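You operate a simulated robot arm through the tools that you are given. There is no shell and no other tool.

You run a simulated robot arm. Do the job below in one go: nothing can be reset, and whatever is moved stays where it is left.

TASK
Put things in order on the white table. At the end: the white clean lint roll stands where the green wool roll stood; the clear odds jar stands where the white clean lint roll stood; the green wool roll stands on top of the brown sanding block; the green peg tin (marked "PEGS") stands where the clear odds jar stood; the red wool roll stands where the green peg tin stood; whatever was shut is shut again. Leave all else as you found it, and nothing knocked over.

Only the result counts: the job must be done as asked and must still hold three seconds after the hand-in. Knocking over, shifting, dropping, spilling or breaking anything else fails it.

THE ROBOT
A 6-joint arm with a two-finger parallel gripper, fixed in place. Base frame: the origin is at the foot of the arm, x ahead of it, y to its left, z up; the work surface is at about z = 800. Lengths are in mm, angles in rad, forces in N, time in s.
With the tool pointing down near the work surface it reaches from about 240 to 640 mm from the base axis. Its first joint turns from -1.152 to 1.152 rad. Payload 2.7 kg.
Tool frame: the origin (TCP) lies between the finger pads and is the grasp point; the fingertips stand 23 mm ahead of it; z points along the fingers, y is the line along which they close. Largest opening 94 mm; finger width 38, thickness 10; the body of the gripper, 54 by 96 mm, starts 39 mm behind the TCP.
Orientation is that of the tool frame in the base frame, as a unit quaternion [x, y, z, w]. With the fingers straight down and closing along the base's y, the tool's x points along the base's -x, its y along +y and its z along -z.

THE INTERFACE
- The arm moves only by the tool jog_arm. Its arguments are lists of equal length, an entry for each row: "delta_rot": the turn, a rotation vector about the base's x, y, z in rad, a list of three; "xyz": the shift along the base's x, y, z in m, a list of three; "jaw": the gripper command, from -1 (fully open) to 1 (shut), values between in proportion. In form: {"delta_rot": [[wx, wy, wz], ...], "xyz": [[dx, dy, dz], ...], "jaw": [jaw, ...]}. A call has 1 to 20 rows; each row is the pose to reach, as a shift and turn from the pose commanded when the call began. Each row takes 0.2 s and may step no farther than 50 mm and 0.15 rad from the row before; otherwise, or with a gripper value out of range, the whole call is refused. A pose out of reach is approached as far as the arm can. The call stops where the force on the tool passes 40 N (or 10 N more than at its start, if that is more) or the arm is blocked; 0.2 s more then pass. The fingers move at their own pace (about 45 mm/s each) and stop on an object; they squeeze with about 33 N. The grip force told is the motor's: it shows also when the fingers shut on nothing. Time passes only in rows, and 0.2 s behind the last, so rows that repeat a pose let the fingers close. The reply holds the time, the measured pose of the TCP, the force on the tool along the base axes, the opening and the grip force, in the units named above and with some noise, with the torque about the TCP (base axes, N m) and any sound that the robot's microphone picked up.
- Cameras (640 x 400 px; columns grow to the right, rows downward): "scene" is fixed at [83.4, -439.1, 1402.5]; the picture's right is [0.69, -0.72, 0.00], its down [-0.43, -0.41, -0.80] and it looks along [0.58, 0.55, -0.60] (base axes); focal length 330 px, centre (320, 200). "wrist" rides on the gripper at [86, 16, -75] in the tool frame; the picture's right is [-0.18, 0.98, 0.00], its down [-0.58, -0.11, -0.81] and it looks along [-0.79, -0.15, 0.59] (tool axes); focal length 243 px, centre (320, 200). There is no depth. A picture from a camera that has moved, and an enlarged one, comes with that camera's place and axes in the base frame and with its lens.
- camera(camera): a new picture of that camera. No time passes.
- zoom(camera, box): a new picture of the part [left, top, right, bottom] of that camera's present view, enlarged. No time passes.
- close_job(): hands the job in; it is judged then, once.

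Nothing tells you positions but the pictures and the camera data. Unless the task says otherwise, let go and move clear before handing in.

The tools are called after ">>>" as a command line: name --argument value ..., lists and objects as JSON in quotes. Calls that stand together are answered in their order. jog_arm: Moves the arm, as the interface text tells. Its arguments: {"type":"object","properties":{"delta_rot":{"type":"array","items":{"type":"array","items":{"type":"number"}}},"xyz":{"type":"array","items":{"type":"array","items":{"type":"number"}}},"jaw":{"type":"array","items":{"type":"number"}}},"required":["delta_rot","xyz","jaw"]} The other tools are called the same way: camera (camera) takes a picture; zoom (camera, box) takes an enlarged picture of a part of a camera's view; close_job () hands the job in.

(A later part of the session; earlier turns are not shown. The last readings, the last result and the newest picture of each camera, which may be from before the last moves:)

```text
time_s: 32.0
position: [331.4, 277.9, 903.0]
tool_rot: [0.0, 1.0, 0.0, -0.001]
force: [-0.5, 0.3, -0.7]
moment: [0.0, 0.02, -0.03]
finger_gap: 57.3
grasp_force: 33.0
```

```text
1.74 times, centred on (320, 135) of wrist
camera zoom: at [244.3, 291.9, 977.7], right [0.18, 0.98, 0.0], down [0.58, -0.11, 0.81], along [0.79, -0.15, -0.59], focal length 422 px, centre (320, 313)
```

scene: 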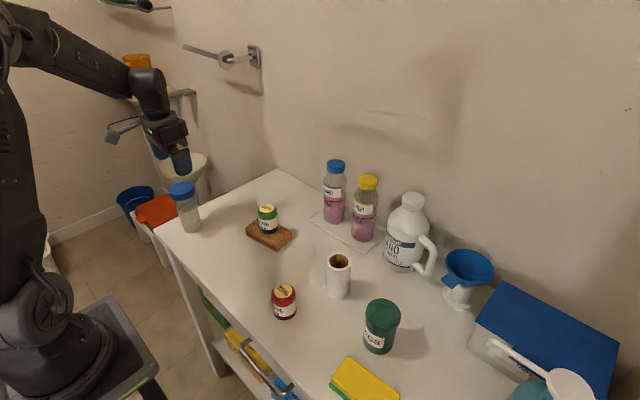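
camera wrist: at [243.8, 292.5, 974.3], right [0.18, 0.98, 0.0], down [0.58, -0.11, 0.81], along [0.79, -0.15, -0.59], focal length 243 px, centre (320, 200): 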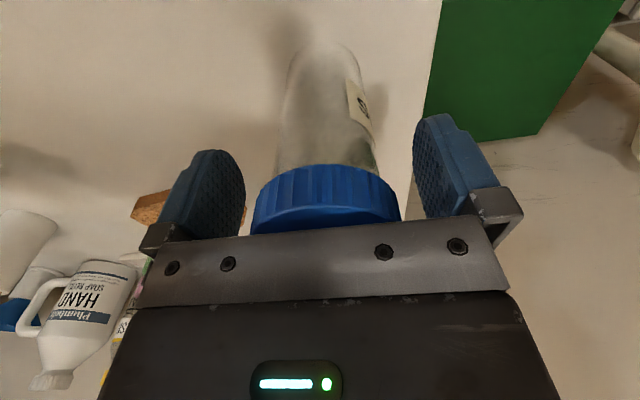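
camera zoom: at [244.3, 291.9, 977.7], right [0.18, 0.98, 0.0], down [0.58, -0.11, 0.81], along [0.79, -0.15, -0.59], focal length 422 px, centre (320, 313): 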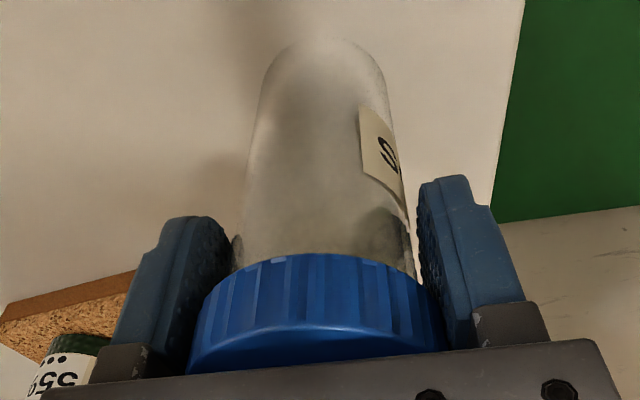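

The jar seems to move with the lid. I lift a few millimetres more to be sure.

>>> jog_arm --delta_rot '[[0, 0, 0], [0, 0, 0], [0, 0, 0], [0, 0, 0], [0, 0, 0]]' --xyz '[[0, 0, 0.0015], [0, 0, 0.003], [0, 0, 0.0045], [0, 0, 0.006], [0, 0, 0.006]]' --jaw '[1, 1, 1, 1, 1]'

>>> zoom --camera "scene" --box '[150, 160, 230, 240]'

>>> zoom --camera "wrist" --box '[200, 20, 440, 250]'

```text
time_s: 33.2
position: [330.0, 278.0, 908.7]
tool_rot: [-0.001, 1.0, 0.0, 0.0]
force: [0.8, 0.0, -0.4]
moment: [0.02, -0.01, 0.01]
finger_gap: 56.9
grasp_force: 33.2
```

```text
5.00 times, centred on (190, 200) of scene
camera zoom: at [83.4, -439.1, 1402.5], right [0.69, -0.72, 0.0], down [-0.43, -0.41, -0.8], along [0.58, 0.55, -0.6], focal length 1648 px, centre (970, 200)
```

zoom: 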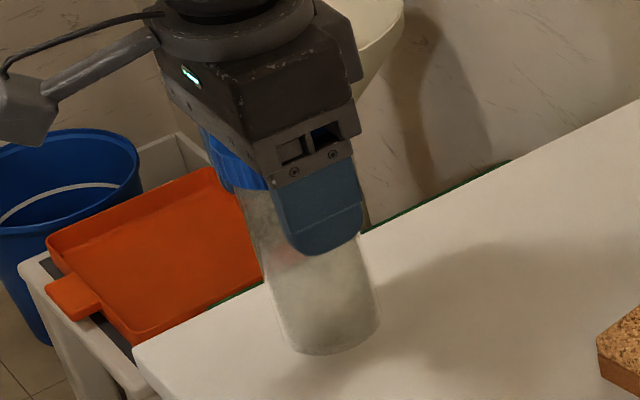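

```text
1.74 times, centred on (320, 135) of wrist
camera zoom: at [243.6, 292.6, 984.0], right [0.18, 0.98, 0.0], down [0.58, -0.11, 0.81], along [0.79, -0.15, -0.59], focal length 422 px, centre (320, 313)
```

zoom: 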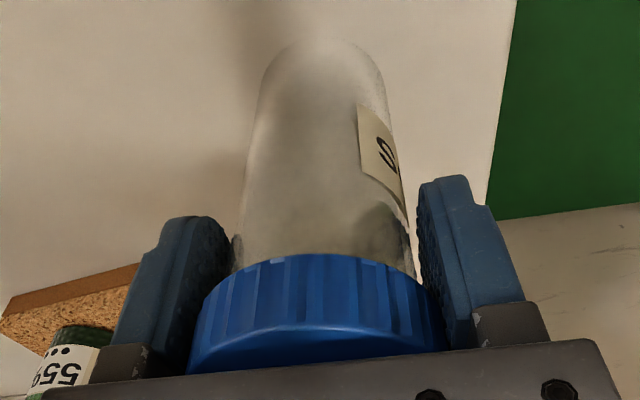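

The jar lifts together with its lid, firmly shut. I carry it slowly toward the lint roll's old spot (591,158), raised about 80 mm.

>>> jog_arm --delta_rot '[[0, 0, 0], [0, 0, 0], [0, 0, 0], [0, 0, 0], [0, 0, 0], [0, 0, 0], [0, 0, 0], [0, 0, 0], [0, 0, 0], [0, 0, 0], [0, 0, 0], [0, 0, 0], [0, 0, 0], [0, 0, 0], [0, 0, 0], [0, 0, 0], [0, 0, 0], [0, 0, 0], [0, 0, 0], [0, 0, 0]]' --xyz '[[0, 0, 0.008], [0, 0, 0.022], [0, 0, 0.038], [0, 0, 0.054], [0, 0, 0.065], [0.008, -0.0037, 0.07], [0.024, -0.011, 0.07], [0.044, -0.02, 0.07], [0.066, -0.03, 0.07], [0.088, -0.04, 0.07], [0.11, -0.05, 0.07], [0.132, -0.06, 0.07], [0.154, -0.07, 0.07], [0.176, -0.08, 0.07], [0.198, -0.09, 0.07], [0.218, -0.0995, 0.07], [0.236, -0.108, 0.07], [0.25, -0.114, 0.07], [0.258, -0.118, 0.07], [0.2605, -0.119, 0.07]]' --jaw '[1, 1, 1, 1, 1, 1, 1, 1, 1, 1, 1, 1, 1, 1, 1, 1, 1, 1, 1, 1]'

>>> camera --camera "wrist"

>>> zoom --camera "scene" --box '[220, 100, 420, 225]'

```text
time_s: 37.4
position: [591.2, 157.2, 978.2]
tool_rot: [0.0, 1.0, 0.0, 0.0]
force: [-0.6, -0.2, -1.5]
moment: [0.01, 0.01, 0.0]
finger_gap: 56.9
grasp_force: 32.7
```

```text
taken
camera wrist: at [504.7, 172.7, 1053.7], right [0.18, 0.98, 0.0], down [0.58, -0.11, 0.81], along [0.79, -0.15, -0.59], focal length 243 px, centre (320, 200)
```

wrist: 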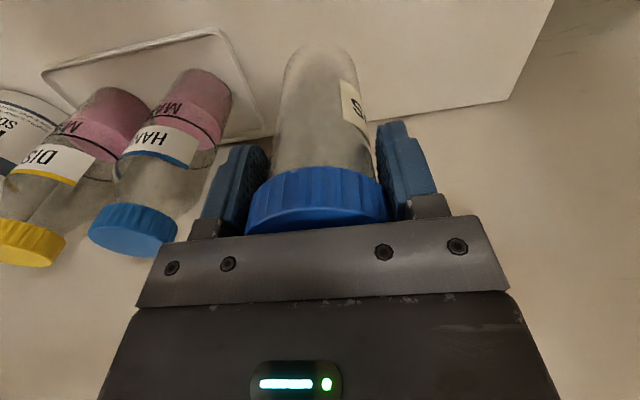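

```text
3.20 times, centred on (320, 162) of scene
camera zoom: at [83.4, -439.1, 1402.5], right [0.69, -0.72, 0.0], down [-0.43, -0.41, -0.8], along [0.58, 0.55, -0.6], focal length 1054 px, centre (320, 320)
```

zoom: 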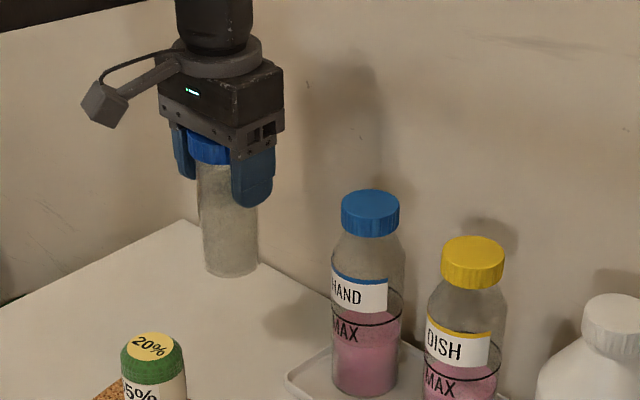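

The jar hangs straight above the lint roll's old spot. I lower it to just above the table.

>>> jog_arm --delta_rot '[[0, 0, 0], [0, 0, 0], [0, 0, 0], [0, 0, 0], [0, 0, 0], [0, 0, 0]]' --xyz '[[0, 0, -0.02], [0, 0, -0.04], [0, 0, -0.058], [0, 0, -0.07], [0, 0, -0.076], [0, 0, -0.0775]]' --jaw '[1, 1, 1, 1, 1, 1]'

>>> zoom --camera "scene" --box '[220, 120, 360, 230]'

```text
time_s: 38.8
position: [591.3, 158.6, 899.2]
tool_rot: [0.0, 1.0, 0.001, 0.0]
force: [-0.9, -0.9, -0.1]
moment: [0.01, -0.03, -0.01]
finger_gap: 56.9
grasp_force: 33.4
```

```text
3.64 times, centred on (290, 175) of scene
camera zoom: at [83.4, -439.1, 1402.5], right [0.69, -0.72, 0.0], down [-0.43, -0.41, -0.8], along [0.58, 0.55, -0.6], focal length 1198 px, centre (429, 291)
```

zoom: 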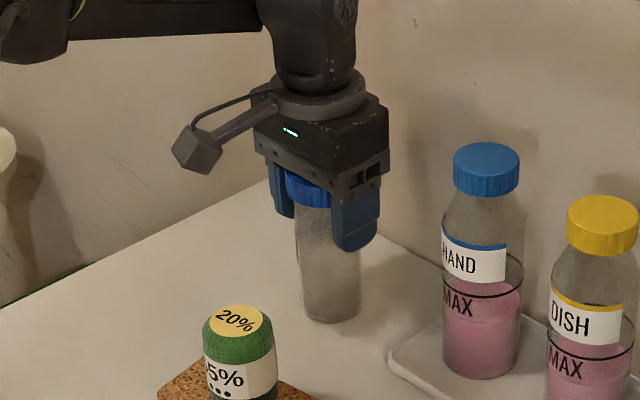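

>>> jog_arm --delta_rot '[[0, 0, 0], [0, 0, 0], [0, 0, 0]]' --xyz '[[0, 0, -0.0005], [0, 0, -0.001], [0, 0, -0.0013]]' --jaw '[1, 1, 1]'

```text
time_s: 39.6
position: [590.3, 157.9, 900.1]
tool_rot: [0.0, 1.0, -0.001, 0.001]
force: [-0.2, -0.4, -1.2]
moment: [0.01, 0.01, 0.01]
finger_gap: 56.7
grasp_force: 33.0
```

The force reading shows no contact yet, so I lower by a further millimetre.

>>> jog_arm --delta_rot '[[0, 0, 0], [0, 0, 0]]' --xyz '[[0, 0, -0.0005], [0, 0, -0.001]]' --jaw '[1, 1]'

```text
time_s: 40.2
position: [592.1, 158.9, 899.0]
tool_rot: [0.0, 1.0, -0.001, -0.001]
force: [-0.6, -0.2, 0.8]
moment: [0.03, 0.05, 0.0]
finger_gap: 56.8
grasp_force: 33.2
```

>>> jog_arm --delta_rot '[[0, 0, 0], [0, 0, 0]]' --xyz '[[0, 0, -0.0004], [0, 0, -0.0008]]' --jaw '[1, 1]'

```text
time_s: 40.8
position: [591.1, 158.9, 898.9]
tool_rot: [0.0, 1.0, 0.0, 0.001]
force: [-0.3, 0.7, 3.2]
moment: [0.03, 0.04, -0.02]
finger_gap: 56.7
grasp_force: 32.8
```

Light contact at 3 N: the jar is on the table. I let go and rise clear.

>>> jog_arm --delta_rot '[[0, 0, 0], [0, 0, 0], [0, 0, 0], [0, 0, 0], [0, 0, 0], [0, 0, 0], [0, 0, 0], [0, 0, 0], [0, 0, 0], [0, 0, 0]]' --xyz '[[0, 0, 0], [0, 0, 0], [0, 0, 0], [0, 0, 0], [0, 0, 0], [0, 0, 0], [0, 0, 0.02], [0, 0, 0.05], [0, 0, 0.085], [0, 0, 0.105]]' --jaw '[0.1, -0.2, -0.5, -0.8, -1, -1, -1, -1, -1, -1]'

>>> camera --camera "wrist"

>>> zoom --camera "scene" --box '[220, 120, 360, 230]'

```text
time_s: 43.0
position: [589.6, 157.6, 1003.6]
tool_rot: [0.0, 1.0, 0.0, 0.0]
force: [-0.9, -0.7, -0.5]
moment: [0.01, -0.02, 0.03]
finger_gap: 93.9
grasp_force: 0.0
```

```text
taken
camera wrist: at [504.2, 173.3, 1078.8], right [0.18, 0.98, 0.0], down [0.58, -0.11, 0.81], along [0.79, -0.15, -0.59], focal length 243 px, centre (320, 200)
```

wrist: 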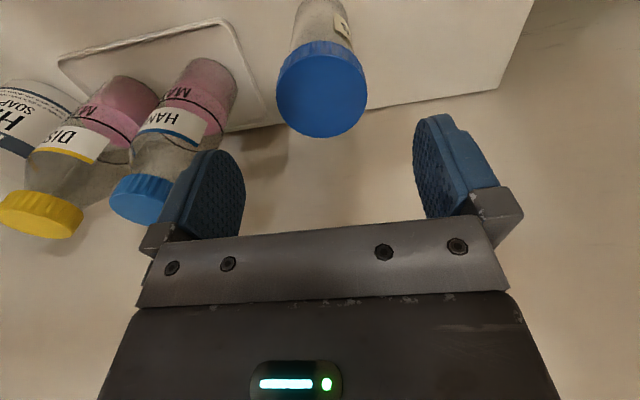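

```text
3.64 times, centred on (290, 175) of scene
camera zoom: at [83.4, -439.1, 1402.5], right [0.69, -0.72, 0.0], down [-0.43, -0.41, -0.8], along [0.58, 0.55, -0.6], focal length 1198 px, centre (429, 291)
```

zoom: 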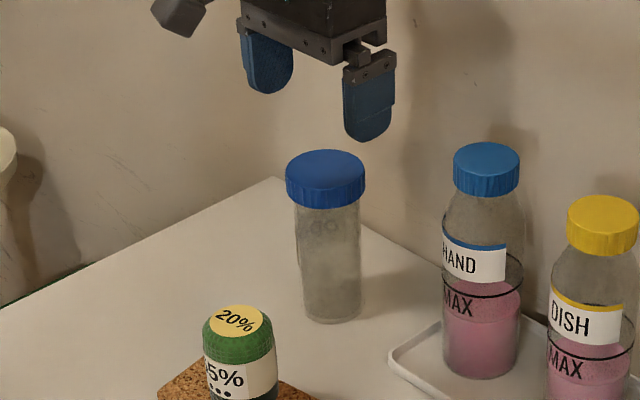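

The jar stands on the lint roll's old spot with its lid on. Now I go above the peg tin, near (408,-284).

>>> jog_arm --delta_rot '[[0, 0, 0], [0, 0, 0], [0, 0, 0], [0, 0, 0], [0, 0, 0], [0, 0, 0], [0, 0, 0], [0, 0, 0], [0, 0, 0], [0, 0, 0], [0, 0, 0], [0, 0, 0], [0, 0, 0], [0, 0, 0], [0, 0, 0]]' --xyz '[[-0.02, -0.01, 0.01], [-0.05, -0.04, 0.01], [-0.07, -0.08, 0.01], [-0.085, -0.12, 0.01], [-0.1, -0.16, 0.01], [-0.115, -0.2, 0.01], [-0.13, -0.24, 0.01], [-0.145, -0.28, 0.01], [-0.158, -0.32, 0.01], [-0.17, -0.36, 0.01], [-0.18, -0.4, 0.005], [-0.19, -0.43, 0], [-0.195, -0.4425, -0.02], [-0.195, -0.4425, -0.03], [-0.195, -0.4425, -0.03]]' --jaw '[-1, -1, -1, -1, -1, -1, -1, -1, -1, -1, -1, -1, -1, -1, -1]'

>>> camera --camera "wrist"

>>> camera --camera "scene"

```text
time_s: 46.2
position: [395.6, -284.9, 972.5]
tool_rot: [0.0, 1.0, 0.0, 0.001]
force: [0.3, -0.3, 0.6]
moment: [0.0, 0.0, 0.02]
finger_gap: 94.0
grasp_force: 0.0
```

```text
taken
camera wrist: at [309.6, -269.4, 1048.3], right [0.18, 0.98, 0.0], down [0.58, -0.11, 0.81], along [0.79, -0.15, -0.59], focal length 243 px, centre (320, 200)
```

wrist: 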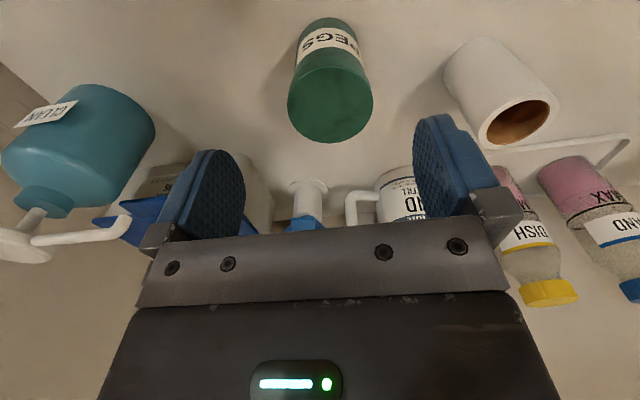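

```text
taken
```

scene: 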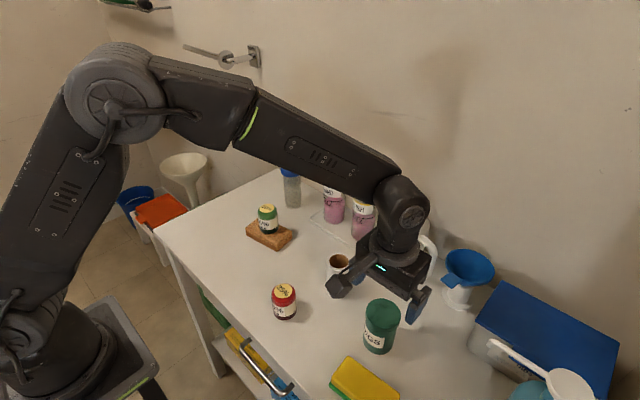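

The tin's lid centre comes out at about (408.5,-281), top z≈892. I align over it and descend partway.

>>> jog_arm --delta_rot '[[0, 0, 0], [0, 0, 0], [0, 0, 0], [0, 0, 0]]' --xyz '[[0.0125, 0.003, 0], [0.0125, 0.003, -0.025], [0.0125, 0.003, -0.047], [0.0125, 0.003, -0.047]]' --jaw '[-1, -1, -1, -1]'

>>> zoom --camera "wrist" --box '[160, 20, 480, 240]'

>>> zoom --camera "scene" --box '[330, 250, 450, 360]'

```text
time_s: 47.2
position: [408.4, -280.2, 926.2]
tool_rot: [0.0, 1.0, 0.0, 0.0]
force: [-0.6, -0.5, -0.1]
moment: [0.0, -0.01, -0.01]
finger_gap: 94.0
grasp_force: 0.1
```

```text
1.82 times, centred on (320, 130) of wrist
camera zoom: at [322.5, -265.1, 1001.3], right [0.18, 0.98, 0.0], down [0.58, -0.11, 0.81], along [0.79, -0.15, -0.59], focal length 441 px, centre (320, 327)
```

zoom: 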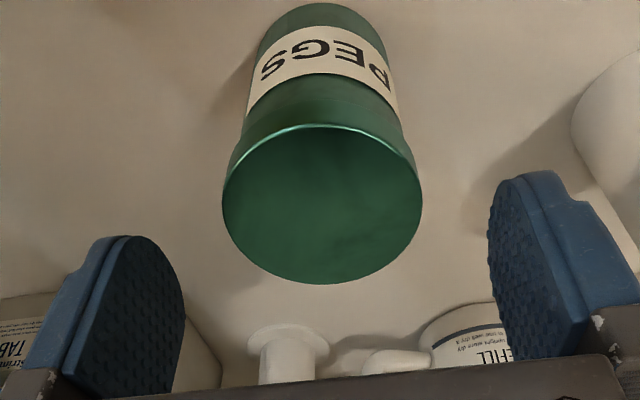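

```text
3.64 times, centred on (390, 305) of scene
camera zoom: at [83.4, -439.1, 1402.5], right [0.69, -0.72, 0.0], down [-0.43, -0.41, -0.8], along [0.58, 0.55, -0.6], focal length 1198 px, centre (66, -182)
```

zoom: 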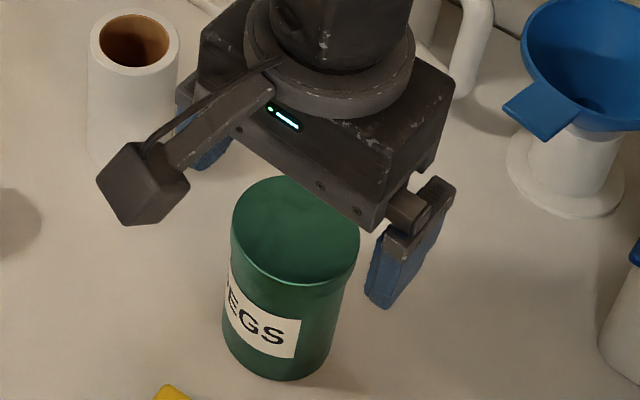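

Well centred. I descend to z≈858 and close on the tin.

>>> jog_arm --delta_rot '[[0, 0, 0], [0, 0, 0], [0, 0, 0], [0, 0, 0], [0, 0, 0], [0, 0, 0]]' --xyz '[[0, 0, -0.02], [0, 0, -0.04], [0, 0, -0.055], [0, 0, -0.064], [0, 0, -0.067], [0, 0, -0.067]]' --jaw '[-1, -1, -1, -1, -1, -1]'

>>> camera --camera "wrist"

>>> zoom --camera "scene" --box '[330, 250, 450, 360]'

```text
time_s: 48.6
position: [407.5, -279.4, 858.8]
tool_rot: [-0.001, 1.0, 0.0, 0.0]
force: [0.1, 0.0, 0.3]
moment: [-0.01, 0.03, 0.03]
finger_gap: 94.0
grasp_force: 0.0
```

```text
taken
camera wrist: at [321.4, -265.1, 934.0], right [0.18, 0.98, 0.0], down [0.58, -0.11, 0.81], along [0.79, -0.15, -0.59], focal length 243 px, centre (320, 200)
```

wrist: 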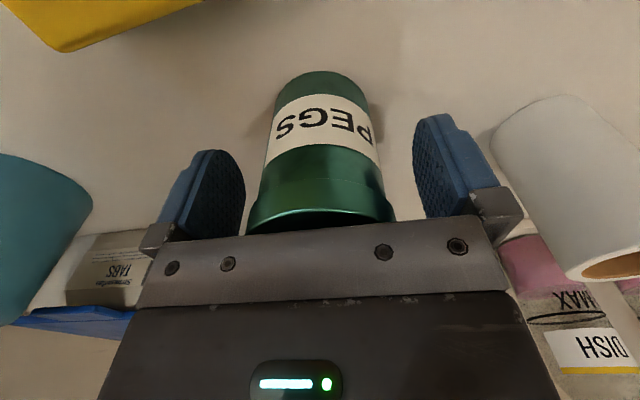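

```text
3.64 times, centred on (390, 305) of scene
camera zoom: at [83.4, -439.1, 1402.5], right [0.69, -0.72, 0.0], down [-0.43, -0.41, -0.8], along [0.58, 0.55, -0.6], focal length 1198 px, centre (66, -182)
```

zoom: 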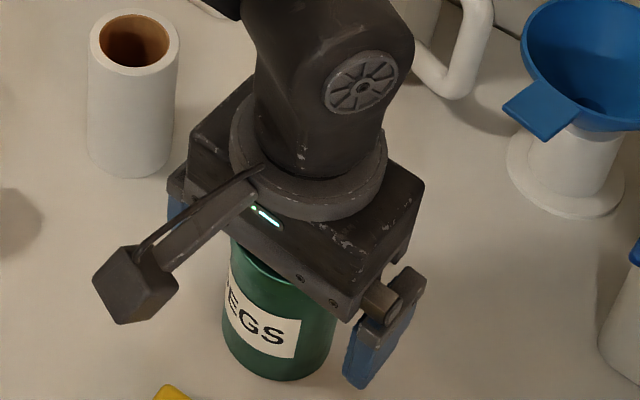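

>>> jog_arm --delta_rot '[[0, 0, 0], [0, 0, 0], [0, 0, 0], [0, 0, 0], [0, 0, 0]]' --xyz '[[0, 0, 0], [0, 0, 0], [0, 0, 0], [0, 0, 0], [0, 0, 0]]' --jaw '[-0.2, 0.2, 1, 1, 1]'

>>> zoom --camera "wrist" --box '[200, 20, 440, 250]'

>>> zoom --camera "scene" --box '[340, 280, 420, 360]'

```text
time_s: 49.8
position: [408.2, -280.7, 858.3]
tool_rot: [0.0, 1.0, 0.001, 0.0]
force: [-0.2, 0.0, -1.0]
moment: [-0.01, 0.01, -0.02]
finger_gap: 62.6
grasp_force: 32.9
```

```text
1.74 times, centred on (320, 135) of wrist
camera zoom: at [321.4, -265.2, 934.1], right [0.18, 0.98, 0.0], down [0.58, -0.11, 0.81], along [0.79, -0.15, -0.59], focal length 422 px, centre (320, 313)
```

zoom: 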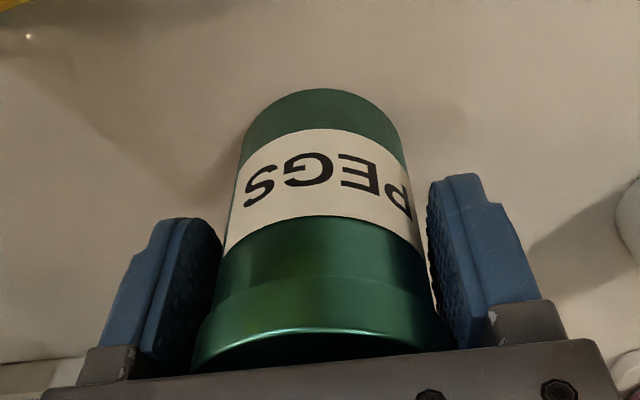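

```text
5.00 times, centred on (380, 320) of scene
camera zoom: at [83.4, -439.1, 1402.5], right [0.69, -0.72, 0.0], down [-0.43, -0.41, -0.8], along [0.58, 0.55, -0.6], focal length 1648 px, centre (20, -400)
```

zoom: 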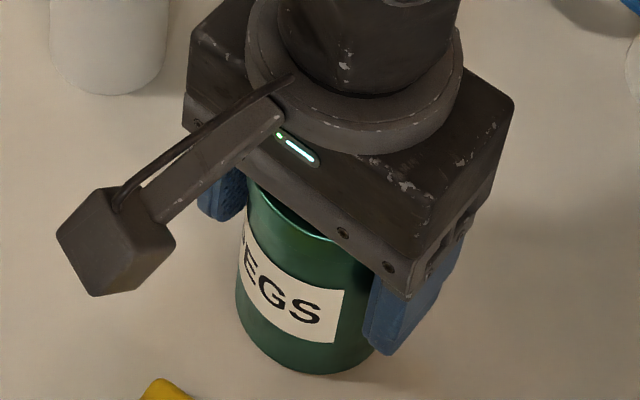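

Gripped at 62.6 mm. I do the same careful test lift, watching the lid seam.

>>> jog_arm --delta_rot '[[0, 0, 0], [0, 0, 0], [0, 0, 0], [0, 0, 0]]' --xyz '[[0, 0, 0.001], [0, 0, 0.002], [0, 0, 0.003], [0, 0, 0.003]]' --jaw '[1, 1, 1, 1]'

>>> zoom --camera "wrist" --box '[200, 20, 440, 250]'

>>> zoom --camera "scene" --box '[340, 280, 420, 360]'

```text
time_s: 50.8
position: [408.4, -280.7, 861.4]
tool_rot: [0.0, 1.0, 0.001, -0.001]
force: [0.6, 0.8, -0.8]
moment: [0.0, 0.01, -0.01]
finger_gap: 63.0
grasp_force: 33.0
```

```text
1.74 times, centred on (320, 135) of wrist
camera zoom: at [321.9, -265.4, 936.8], right [0.18, 0.98, 0.0], down [0.58, -0.11, 0.81], along [0.79, -0.15, -0.59], focal length 422 px, centre (320, 313)
```

zoom: 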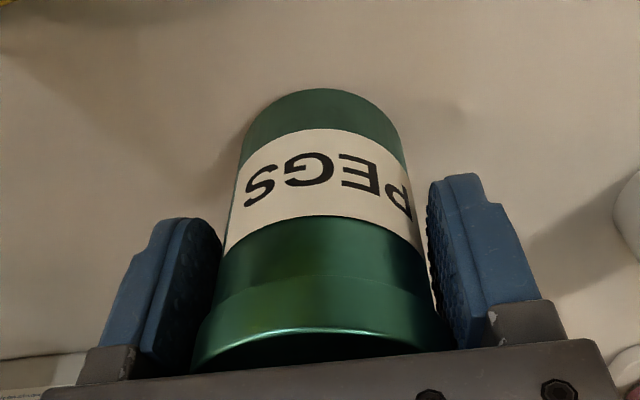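

```text
5.00 times, centred on (380, 320) of scene
camera zoom: at [83.4, -439.1, 1402.5], right [0.69, -0.72, 0.0], down [-0.43, -0.41, -0.8], along [0.58, 0.55, -0.6], focal length 1648 px, centre (20, -400)
```

zoom: 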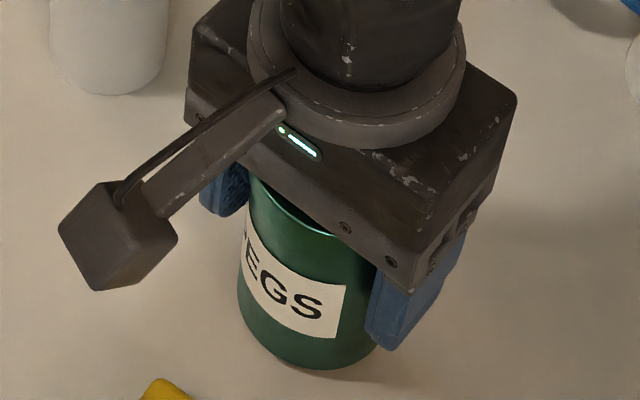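

The tin lifts as one with its lid. I raise it high enough to clear everything before crossing the table.

>>> jog_arm --delta_rot '[[0, 0, 0], [0, 0, 0], [0, 0, 0], [0, 0, 0], [0, 0, 0], [0, 0, 0], [0, 0, 0], [0, 0, 0]]' --xyz '[[0, 0, 0.008], [0, 0, 0.024], [0, 0, 0.044], [0, 0, 0.066], [0, 0, 0.088], [0, 0, 0.108], [0, 0, 0.122], [0, 0, 0.1285]]' --jaw '[1, 1, 1, 1, 1, 1, 1, 1]'

>>> camera --camera "scene"

>>> camera --camera "wrist"

```text
time_s: 52.6
position: [407.7, -281.3, 990.1]
tool_rot: [-0.001, 1.0, 0.0, -0.001]
force: [-0.1, 0.8, -0.9]
moment: [0.02, -0.04, 0.02]
finger_gap: 62.7
grasp_force: 32.7
```

```text
taken
```

scene: 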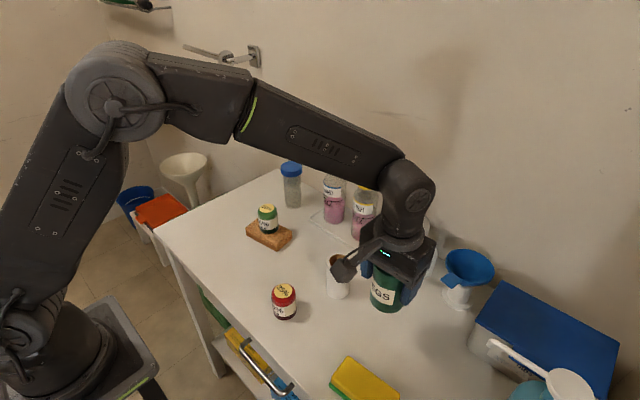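

```text
taken
camera wrist: at [321.3, -266.5, 1065.7], right [0.18, 0.98, 0.0], down [0.58, -0.11, 0.81], along [0.79, -0.15, -0.59], focal length 243 px, centre (320, 200)
```

wrist: 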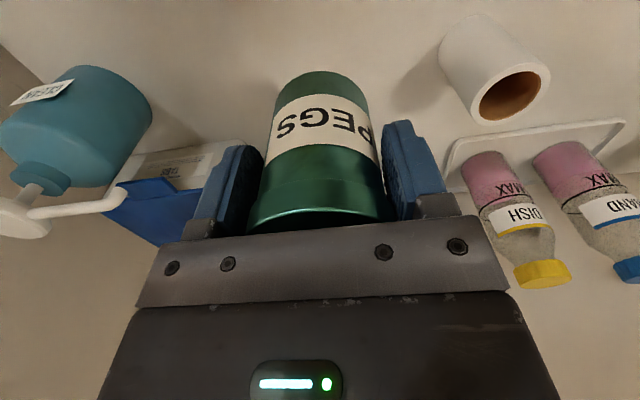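

Now the crossing at this height to the jar's old spot (330.5,277.5).

>>> jog_arm --delta_rot '[[0, 0, 0], [0, 0, 0], [0, 0, 0], [0, 0, 0], [0, 0, 0], [0, 0, 0], [0, 0, 0], [0, 0, 0], [0, 0, 0], [0, 0, 0], [0, 0, 0], [0, 0, 0], [0, 0, 0], [0, 0, 0], [0, 0, 0], [0, 0, 0], [0, 0, 0], [0, 0, 0], [0, 0, 0], [0, 0, 0]]' --xyz '[[-0.0014, 0.01, 0], [-0.0042, 0.03, 0], [-0.0081, 0.058, 0], [-0.0126, 0.09, 0], [-0.0172, 0.123, 0], [-0.0218, 0.156, 0], [-0.0264, 0.189, 0], [-0.031, 0.222, 0], [-0.0356, 0.255, 0], [-0.0402, 0.288, 0], [-0.0448, 0.321, 0], [-0.0494, 0.354, 0], [-0.054, 0.387, 0], [-0.0587, 0.42, 0], [-0.0628, 0.45, 0], [-0.067, 0.48, 0], [-0.0708, 0.507, 0], [-0.074, 0.53, 0], [-0.0765, 0.548, 0], [-0.078, 0.5585, 0]]' --jaw '[1, 1, 1, 1, 1, 1, 1, 1, 1, 1, 1, 1, 1, 1, 1, 1, 1, 1, 1, 1]'

>>> camera --camera "wrist"

>>> camera --camera "scene"

```text
time_s: 56.8
position: [330.3, 278.2, 988.8]
tool_rot: [-0.001, 1.0, 0.0, 0.0]
force: [0.5, 0.5, -0.7]
moment: [-0.01, 0.01, -0.05]
finger_gap: 62.4
grasp_force: 33.2
```

```text
taken
camera wrist: at [243.7, 292.6, 1064.5], right [0.18, 0.98, 0.0], down [0.58, -0.11, 0.81], along [0.79, -0.15, -0.59], focal length 243 px, centre (320, 200)
```

wrist: 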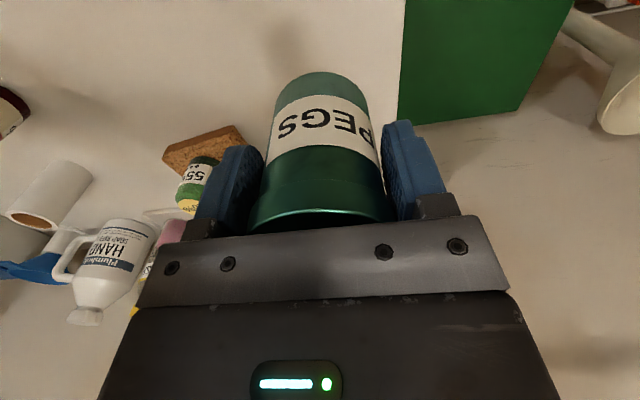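

```text
taken
```

scene: 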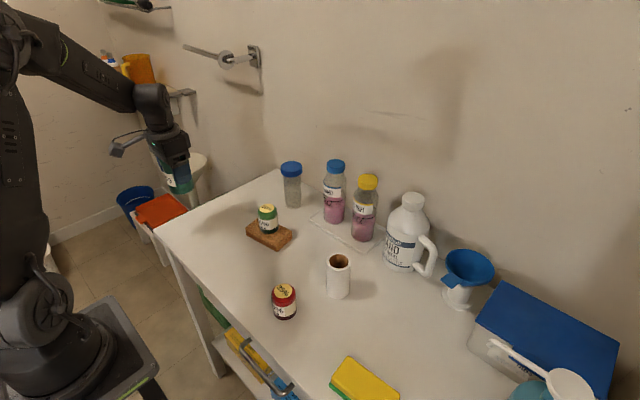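

The tin is above the jar's old spot. I lower it to just above the table.

>>> jog_arm --delta_rot '[[0, 0, 0], [0, 0, 0], [0, 0, 0], [0, 0, 0], [0, 0, 0], [0, 0, 0], [0, 0, 0], [0, 0, 0]]' --xyz '[[0, 0, -0.02], [0, 0, -0.045], [0, 0, -0.07], [0, 0, -0.092], [0, 0, -0.11], [0, 0, -0.122], [0, 0, -0.128], [0, 0, -0.13]]' --jaw '[1, 1, 1, 1, 1, 1, 1, 1]'

>>> zoom --camera "scene" --box '[140, 140, 260, 250]'

```text
time_s: 58.6
position: [331.2, 276.9, 858.2]
tool_rot: [0.0, 1.0, 0.0, -0.001]
force: [0.0, 0.0, -1.7]
moment: [0.01, 0.02, 0.01]
finger_gap: 62.2
grasp_force: 32.5
```

```text
3.64 times, centred on (200, 195) of scene
camera zoom: at [83.4, -439.1, 1402.5], right [0.69, -0.72, 0.0], down [-0.43, -0.41, -0.8], along [0.58, 0.55, -0.6], focal length 1198 px, centre (756, 218)
```

zoom: 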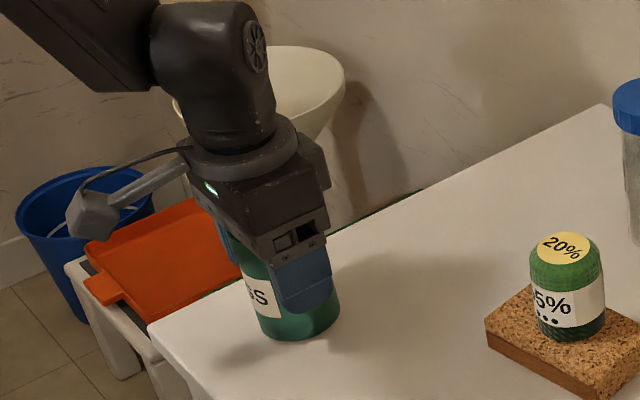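

>>> jog_arm --delta_rot '[[0, 0, 0], [0, 0, 0], [0, 0, 0]]' --xyz '[[0, 0, -0.0005], [0, 0, -0.001], [0, 0, -0.0014]]' --jaw '[1, 1, 1]'

```text
time_s: 59.4
position: [331.0, 276.9, 858.8]
tool_rot: [0.001, 1.0, 0.001, 0.0]
force: [0.0, -0.5, -0.4]
moment: [-0.03, 0.02, -0.03]
finger_gap: 62.3
grasp_force: 32.3
```

Not yet on the table by the force reading, so a bit further down.

>>> jog_arm --delta_rot '[[0, 0, 0], [0, 0, 0]]' --xyz '[[0, 0, -0.0004], [0, 0, -0.0008]]' --jaw '[1, 1]'

```text
time_s: 60.0
position: [331.4, 278.0, 858.1]
tool_rot: [-0.001, 1.0, 0.0, 0.0]
force: [-4.6, -0.9, 11.9]
moment: [-0.03, 0.1, 0.02]
finger_gap: 62.3
grasp_force: 32.9
```

Contact (12 N). I ease up slightly, release, and rise clear.

>>> jog_arm --delta_rot '[[0, 0, 0], [0, 0, 0], [0, 0, 0], [0, 0, 0], [0, 0, 0], [0, 0, 0], [0, 0, 0], [0, 0, 0], [0, 0, 0], [0, 0, 0], [0, 0, 0], [0, 0, 0]]' --xyz '[[0, 0, 0.0005], [0, 0, 0.0005], [0, 0, 0.0005], [0, 0, 0.0005], [0, 0, 0.0005], [0, 0, 0.0005], [0, 0, 0.0005], [0, 0, 0.0005], [0, 0, 0.02], [0, 0, 0.05], [0, 0, 0.085], [0, 0, 0.11]]' --jaw '[1, 1, 0.1, -0.2, -0.5, -0.8, -1, -1, -1, -1, -1, -1]'

>>> camera --camera "wrist"

>>> zoom --camera "scene" --box '[140, 140, 340, 265]'

```text
time_s: 62.6
position: [330.5, 277.1, 967.7]
tool_rot: [0.0, 1.0, 0.0, 0.0]
force: [0.0, 0.3, -0.1]
moment: [-0.02, 0.0, 0.01]
finger_gap: 93.9
grasp_force: 0.1
```

```text
taken
camera wrist: at [244.6, 291.6, 1043.9], right [0.18, 0.98, 0.0], down [0.58, -0.11, 0.81], along [0.79, -0.15, -0.59], focal length 243 px, centre (320, 200)
```

wrist: 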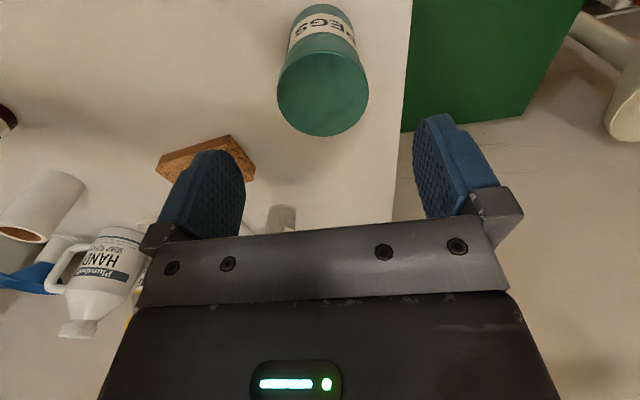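

```text
3.20 times, centred on (240, 202) of scene
camera zoom: at [83.4, -439.1, 1402.5], right [0.69, -0.72, 0.0], down [-0.43, -0.41, -0.8], along [0.58, 0.55, -0.6], focal length 1054 px, centre (576, 192)
```

zoom: 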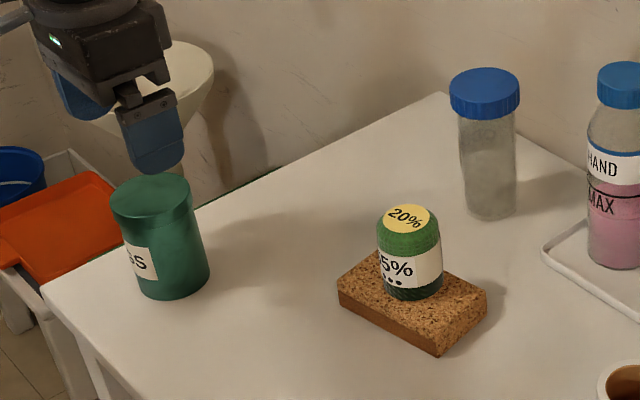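

The tin stands on the jar's old spot. Last is the red wool roll; I go above it.

>>> jog_arm --delta_rot '[[0, 0, 0], [0, 0, 0], [0, 0, 0], [0, 0, 0], [0, 0, 0], [0, 0, 0], [0, 0, 0], [0, 0, 0], [0, 0, 0], [0, 0, 0], [0, 0, 0], [0, 0, 0], [0, 0, 0]]' --xyz '[[0, -0.02, 0.01], [0, -0.055, 0.01], [0, -0.09, 0.01], [0, -0.125, 0.01], [0, -0.16, 0.01], [0, -0.195, 0.01], [0, -0.23, 0.01], [0, -0.265, 0.01], [0, -0.3, 0.01], [0, -0.335, 0.005], [0, -0.365, -0.005], [0, -0.3815, -0.02], [0, -0.3815, -0.02]]' --jaw '[-1, -1, -1, -1, -1, -1, -1, -1, -1, -1, -1, -1, -1]'

>>> camera --camera "wrist"

>>> zoom --camera "scene" --box '[230, 240, 430, 365]'

```text
time_s: 65.4
position: [331.8, -104.8, 949.5]
tool_rot: [-0.001, 1.0, 0.0, 0.0]
force: [0.2, -1.3, 0.7]
moment: [0.01, 0.03, -0.02]
finger_gap: 93.9
grasp_force: 0.0
```

```text
taken
camera wrist: at [244.9, -90.0, 1025.4], right [0.18, 0.98, 0.0], down [0.58, -0.11, 0.81], along [0.79, -0.15, -0.59], focal length 243 px, centre (320, 200)
```

wrist: 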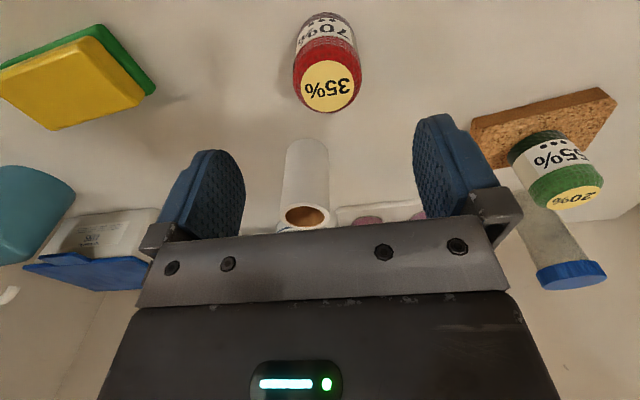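

```text
3.20 times, centred on (330, 302) of scene
camera zoom: at [83.4, -439.1, 1402.5], right [0.69, -0.72, 0.0], down [-0.43, -0.41, -0.8], along [0.58, 0.55, -0.6], focal length 1054 px, centre (288, -128)
```

zoom: 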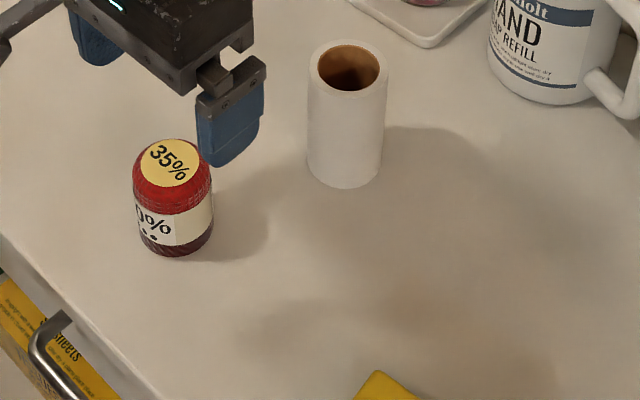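

The red roll's top centre is about (330.5,-102). I descend around it and stop just above to check, then grip at z≈841.

>>> jog_arm --delta_rot '[[0, 0, 0], [0, 0, 0], [0, 0, 0], [0, 0, 0]]' --xyz '[[0, 0.002, -0.025], [0, 0.002, -0.05], [0, 0.002, -0.07], [0, 0.002, -0.07]]' --jaw '[-1, -1, -1, -1]'

>>> camera --camera "wrist"

```text
time_s: 66.4
position: [329.8, -101.7, 875.8]
tool_rot: [0.0, 1.0, -0.001, 0.0]
force: [0.3, -0.2, 0.9]
moment: [-0.02, 0.0, 0.0]
finger_gap: 94.1
grasp_force: 0.1
```

```text
taken
camera wrist: at [243.3, -86.7, 952.4], right [0.18, 0.98, 0.0], down [0.58, -0.11, 0.81], along [0.79, -0.15, -0.59], focal length 243 px, centre (320, 200)
```

wrist: 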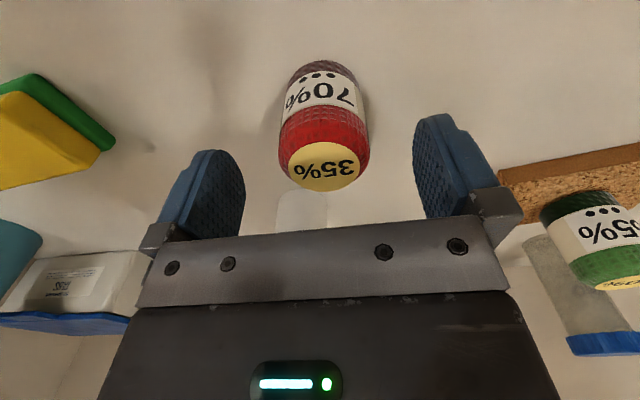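

Same good alignment as with the green roll. I lower and close.

>>> jog_arm --delta_rot '[[0, 0, 0], [0, 0, 0], [0, 0, 0], [0, 0, 0], [0, 0, 0], [0, 0, 0], [0, 0, 0], [0, 0, 0]]' --xyz '[[-0.001, 0, -0.015], [-0.0015, 0, -0.028], [-0.0015, 0, -0.036], [-0.0015, 0, -0.036], [-0.0015, 0, -0.036], [-0.0015, 0, -0.036], [-0.0015, 0, -0.036], [-0.0015, 0, -0.036]]' --jaw '[-1, -1, -1, -1, 1, 1, 1, 1]'

>>> camera --camera "wrist"

```text
time_s: 68.2
position: [327.5, -101.5, 841.5]
tool_rot: [0.001, 1.0, -0.001, 0.001]
force: [0.2, 0.4, 0.3]
moment: [0.01, -0.02, -0.02]
finger_gap: 46.5
grasp_force: 33.0
```

```text
taken
camera wrist: at [241.7, -87.0, 917.2], right [0.18, 0.98, 0.0], down [0.58, -0.11, 0.81], along [0.79, -0.15, -0.59], focal length 243 px, centre (320, 200)
```

wrist: 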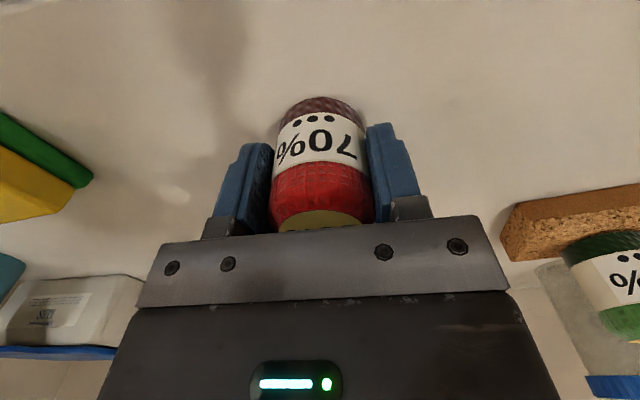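

Gripped. I lift and carry the red roll to the tin's old spot (408.5,-281).

>>> jog_arm --delta_rot '[[0, 0, 0], [0, 0, 0], [0, 0, 0], [0, 0, 0], [0, 0, 0], [0, 0, 0], [0, 0, 0], [0, 0, 0], [0, 0, 0], [0, 0, 0], [0, 0, 0], [0, 0, 0], [0, 0, 0], [0, 0, 0], [0, 0, 0], [0, 0, 0]]' --xyz '[[0, 0, 0.01], [0, 0, 0.035], [0, 0, 0.065], [0, 0, 0.085], [0.006, -0.014, 0.09], [0.018, -0.04, 0.09], [0.031, -0.07, 0.09], [0.044, -0.1, 0.09], [0.058, -0.13, 0.09], [0.069, -0.155, 0.09], [0.077, -0.173, 0.088], [0.0795, -0.179, 0.075], [0.0795, -0.179, 0.05], [0.0795, -0.179, 0.03], [0.0795, -0.179, 0.015], [0.0795, -0.179, 0.008]]' --jaw '[1, 1, 1, 1, 1, 1, 1, 1, 1, 1, 1, 1, 1, 1, 1, 1]'

>>> camera --camera "wrist"

>>> zoom --camera "scene" --box '[300, 240, 460, 370]'

```text
time_s: 71.6
position: [408.6, -282.0, 848.7]
tool_rot: [0.0, 1.0, 0.0, 0.0]
force: [-0.2, 0.0, -0.9]
moment: [0.01, 0.02, -0.03]
finger_gap: 46.8
grasp_force: 32.7
```

```text
taken
camera wrist: at [322.5, -266.5, 924.7], right [0.18, 0.98, 0.0], down [0.58, -0.11, 0.81], along [0.79, -0.15, -0.59], focal length 243 px, centre (320, 200)
```

wrist: 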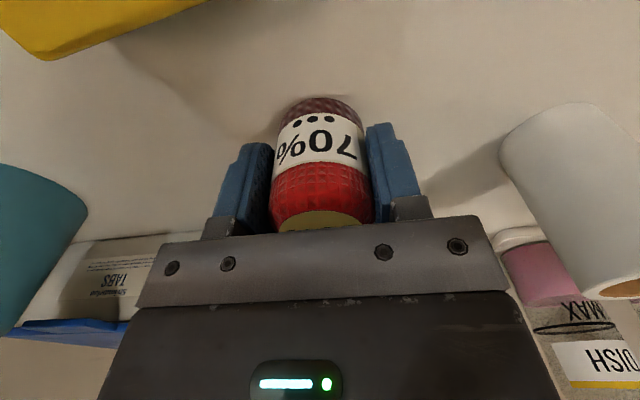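

```text
3.08 times, centred on (380, 305) of scene
camera zoom: at [83.4, -439.1, 1402.5], right [0.69, -0.72, 0.0], down [-0.43, -0.41, -0.8], along [0.58, 0.55, -0.6], focal length 1014 px, centre (135, -123)
```

zoom: 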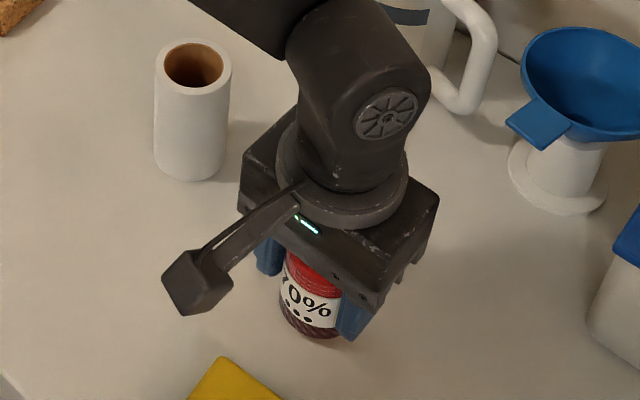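

>>> jog_arm --delta_rot '[[0, 0, 0], [0, 0, 0], [0, 0, 0], [0, 0, 0]]' --xyz '[[0, 0, -0.004], [0, 0, -0.0065], [0, 0, -0.0075], [0, 0, -0.008]]' --jaw '[1, 1, 1, 1]'

```text
time_s: 72.6
position: [408.2, -281.1, 841.8]
tool_rot: [0.0, 1.0, 0.001, 0.0]
force: [0.8, 0.3, -0.9]
moment: [0.01, 0.0, 0.0]
finger_gap: 46.9
grasp_force: 33.1
```

No contact yet; a touch lower.

>>> jog_arm --delta_rot '[[0, 0, 0], [0, 0, 0]]' --xyz '[[0, 0, -0.0004], [0, 0, -0.0008]]' --jaw '[1, 1]'

```text
time_s: 73.2
position: [408.8, -281.1, 841.8]
tool_rot: [0.0, 1.0, -0.001, 0.0]
force: [-4.1, 1.1, 10.6]
moment: [0.07, 0.16, 0.02]
finger_gap: 46.4
grasp_force: 32.4
```

Contact (10 N). I ease up slightly, release, and rise clear.

>>> jog_arm --delta_rot '[[0, 0, 0], [0, 0, 0], [0, 0, 0], [0, 0, 0], [0, 0, 0], [0, 0, 0], [0, 0, 0], [0, 0, 0], [0, 0, 0], [0, 0, 0], [0, 0, 0], [0, 0, 0]]' --xyz '[[0, 0, 0.0004], [0, 0, 0.0004], [0, 0, 0.0004], [0, 0, 0.0004], [0, 0, 0.0004], [0, 0, 0.0004], [0, 0, 0.0004], [0, 0, 0.02], [0, 0, 0.055], [0, 0, 0.1], [0, 0, 0.145], [0, 0, 0.16]]' --jaw '[1, 0.3, 0, -0.4, -0.7, -1, -1, -1, -1, -1, -1, -1]'

>>> camera --camera "wrist"

>>> camera --camera "scene"

>>> zoom --camera "scene" --box '[250, 240, 450, 365]'

```text
time_s: 75.8
position: [407.8, -281.5, 1001.3]
tool_rot: [0.0, 1.0, 0.0, 0.0]
force: [0.1, -0.9, -0.3]
moment: [-0.02, 0.02, -0.01]
finger_gap: 93.8
grasp_force: 0.0
```

```text
taken
camera wrist: at [321.3, -266.9, 1076.4], right [0.18, 0.98, 0.0], down [0.58, -0.11, 0.81], along [0.79, -0.15, -0.59], focal length 243 px, centre (320, 200)
```

wrist: 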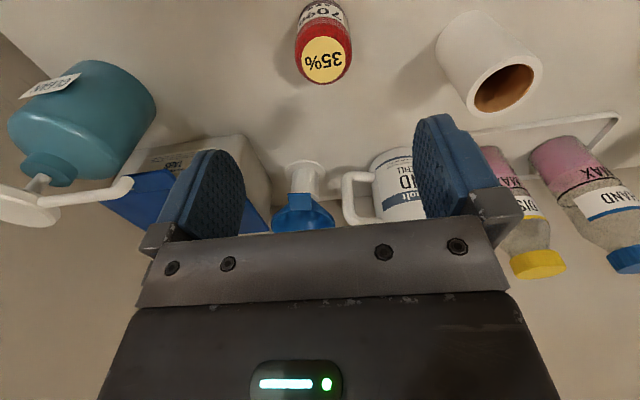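

```text
taken
```

scene: 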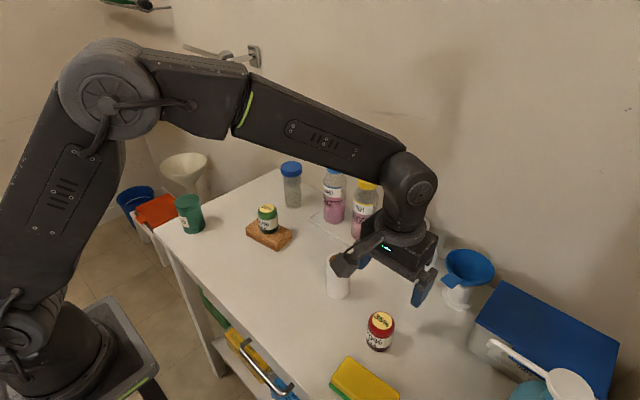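

```text
3.20 times, centred on (350, 302) of scene
camera zoom: at [83.4, -439.1, 1402.5], right [0.69, -0.72, 0.0], down [-0.43, -0.41, -0.8], along [0.58, 0.55, -0.6], focal length 1054 px, centre (224, -128)
```

zoom: 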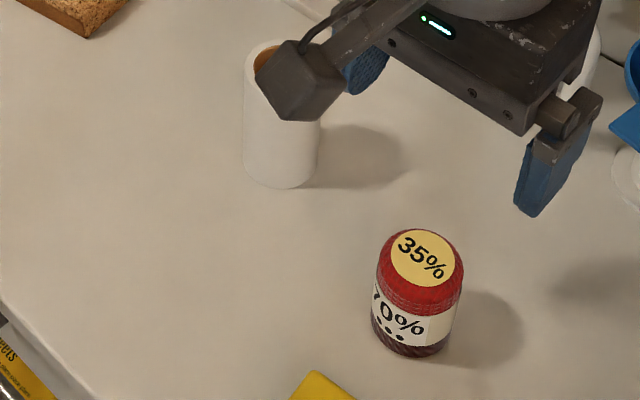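

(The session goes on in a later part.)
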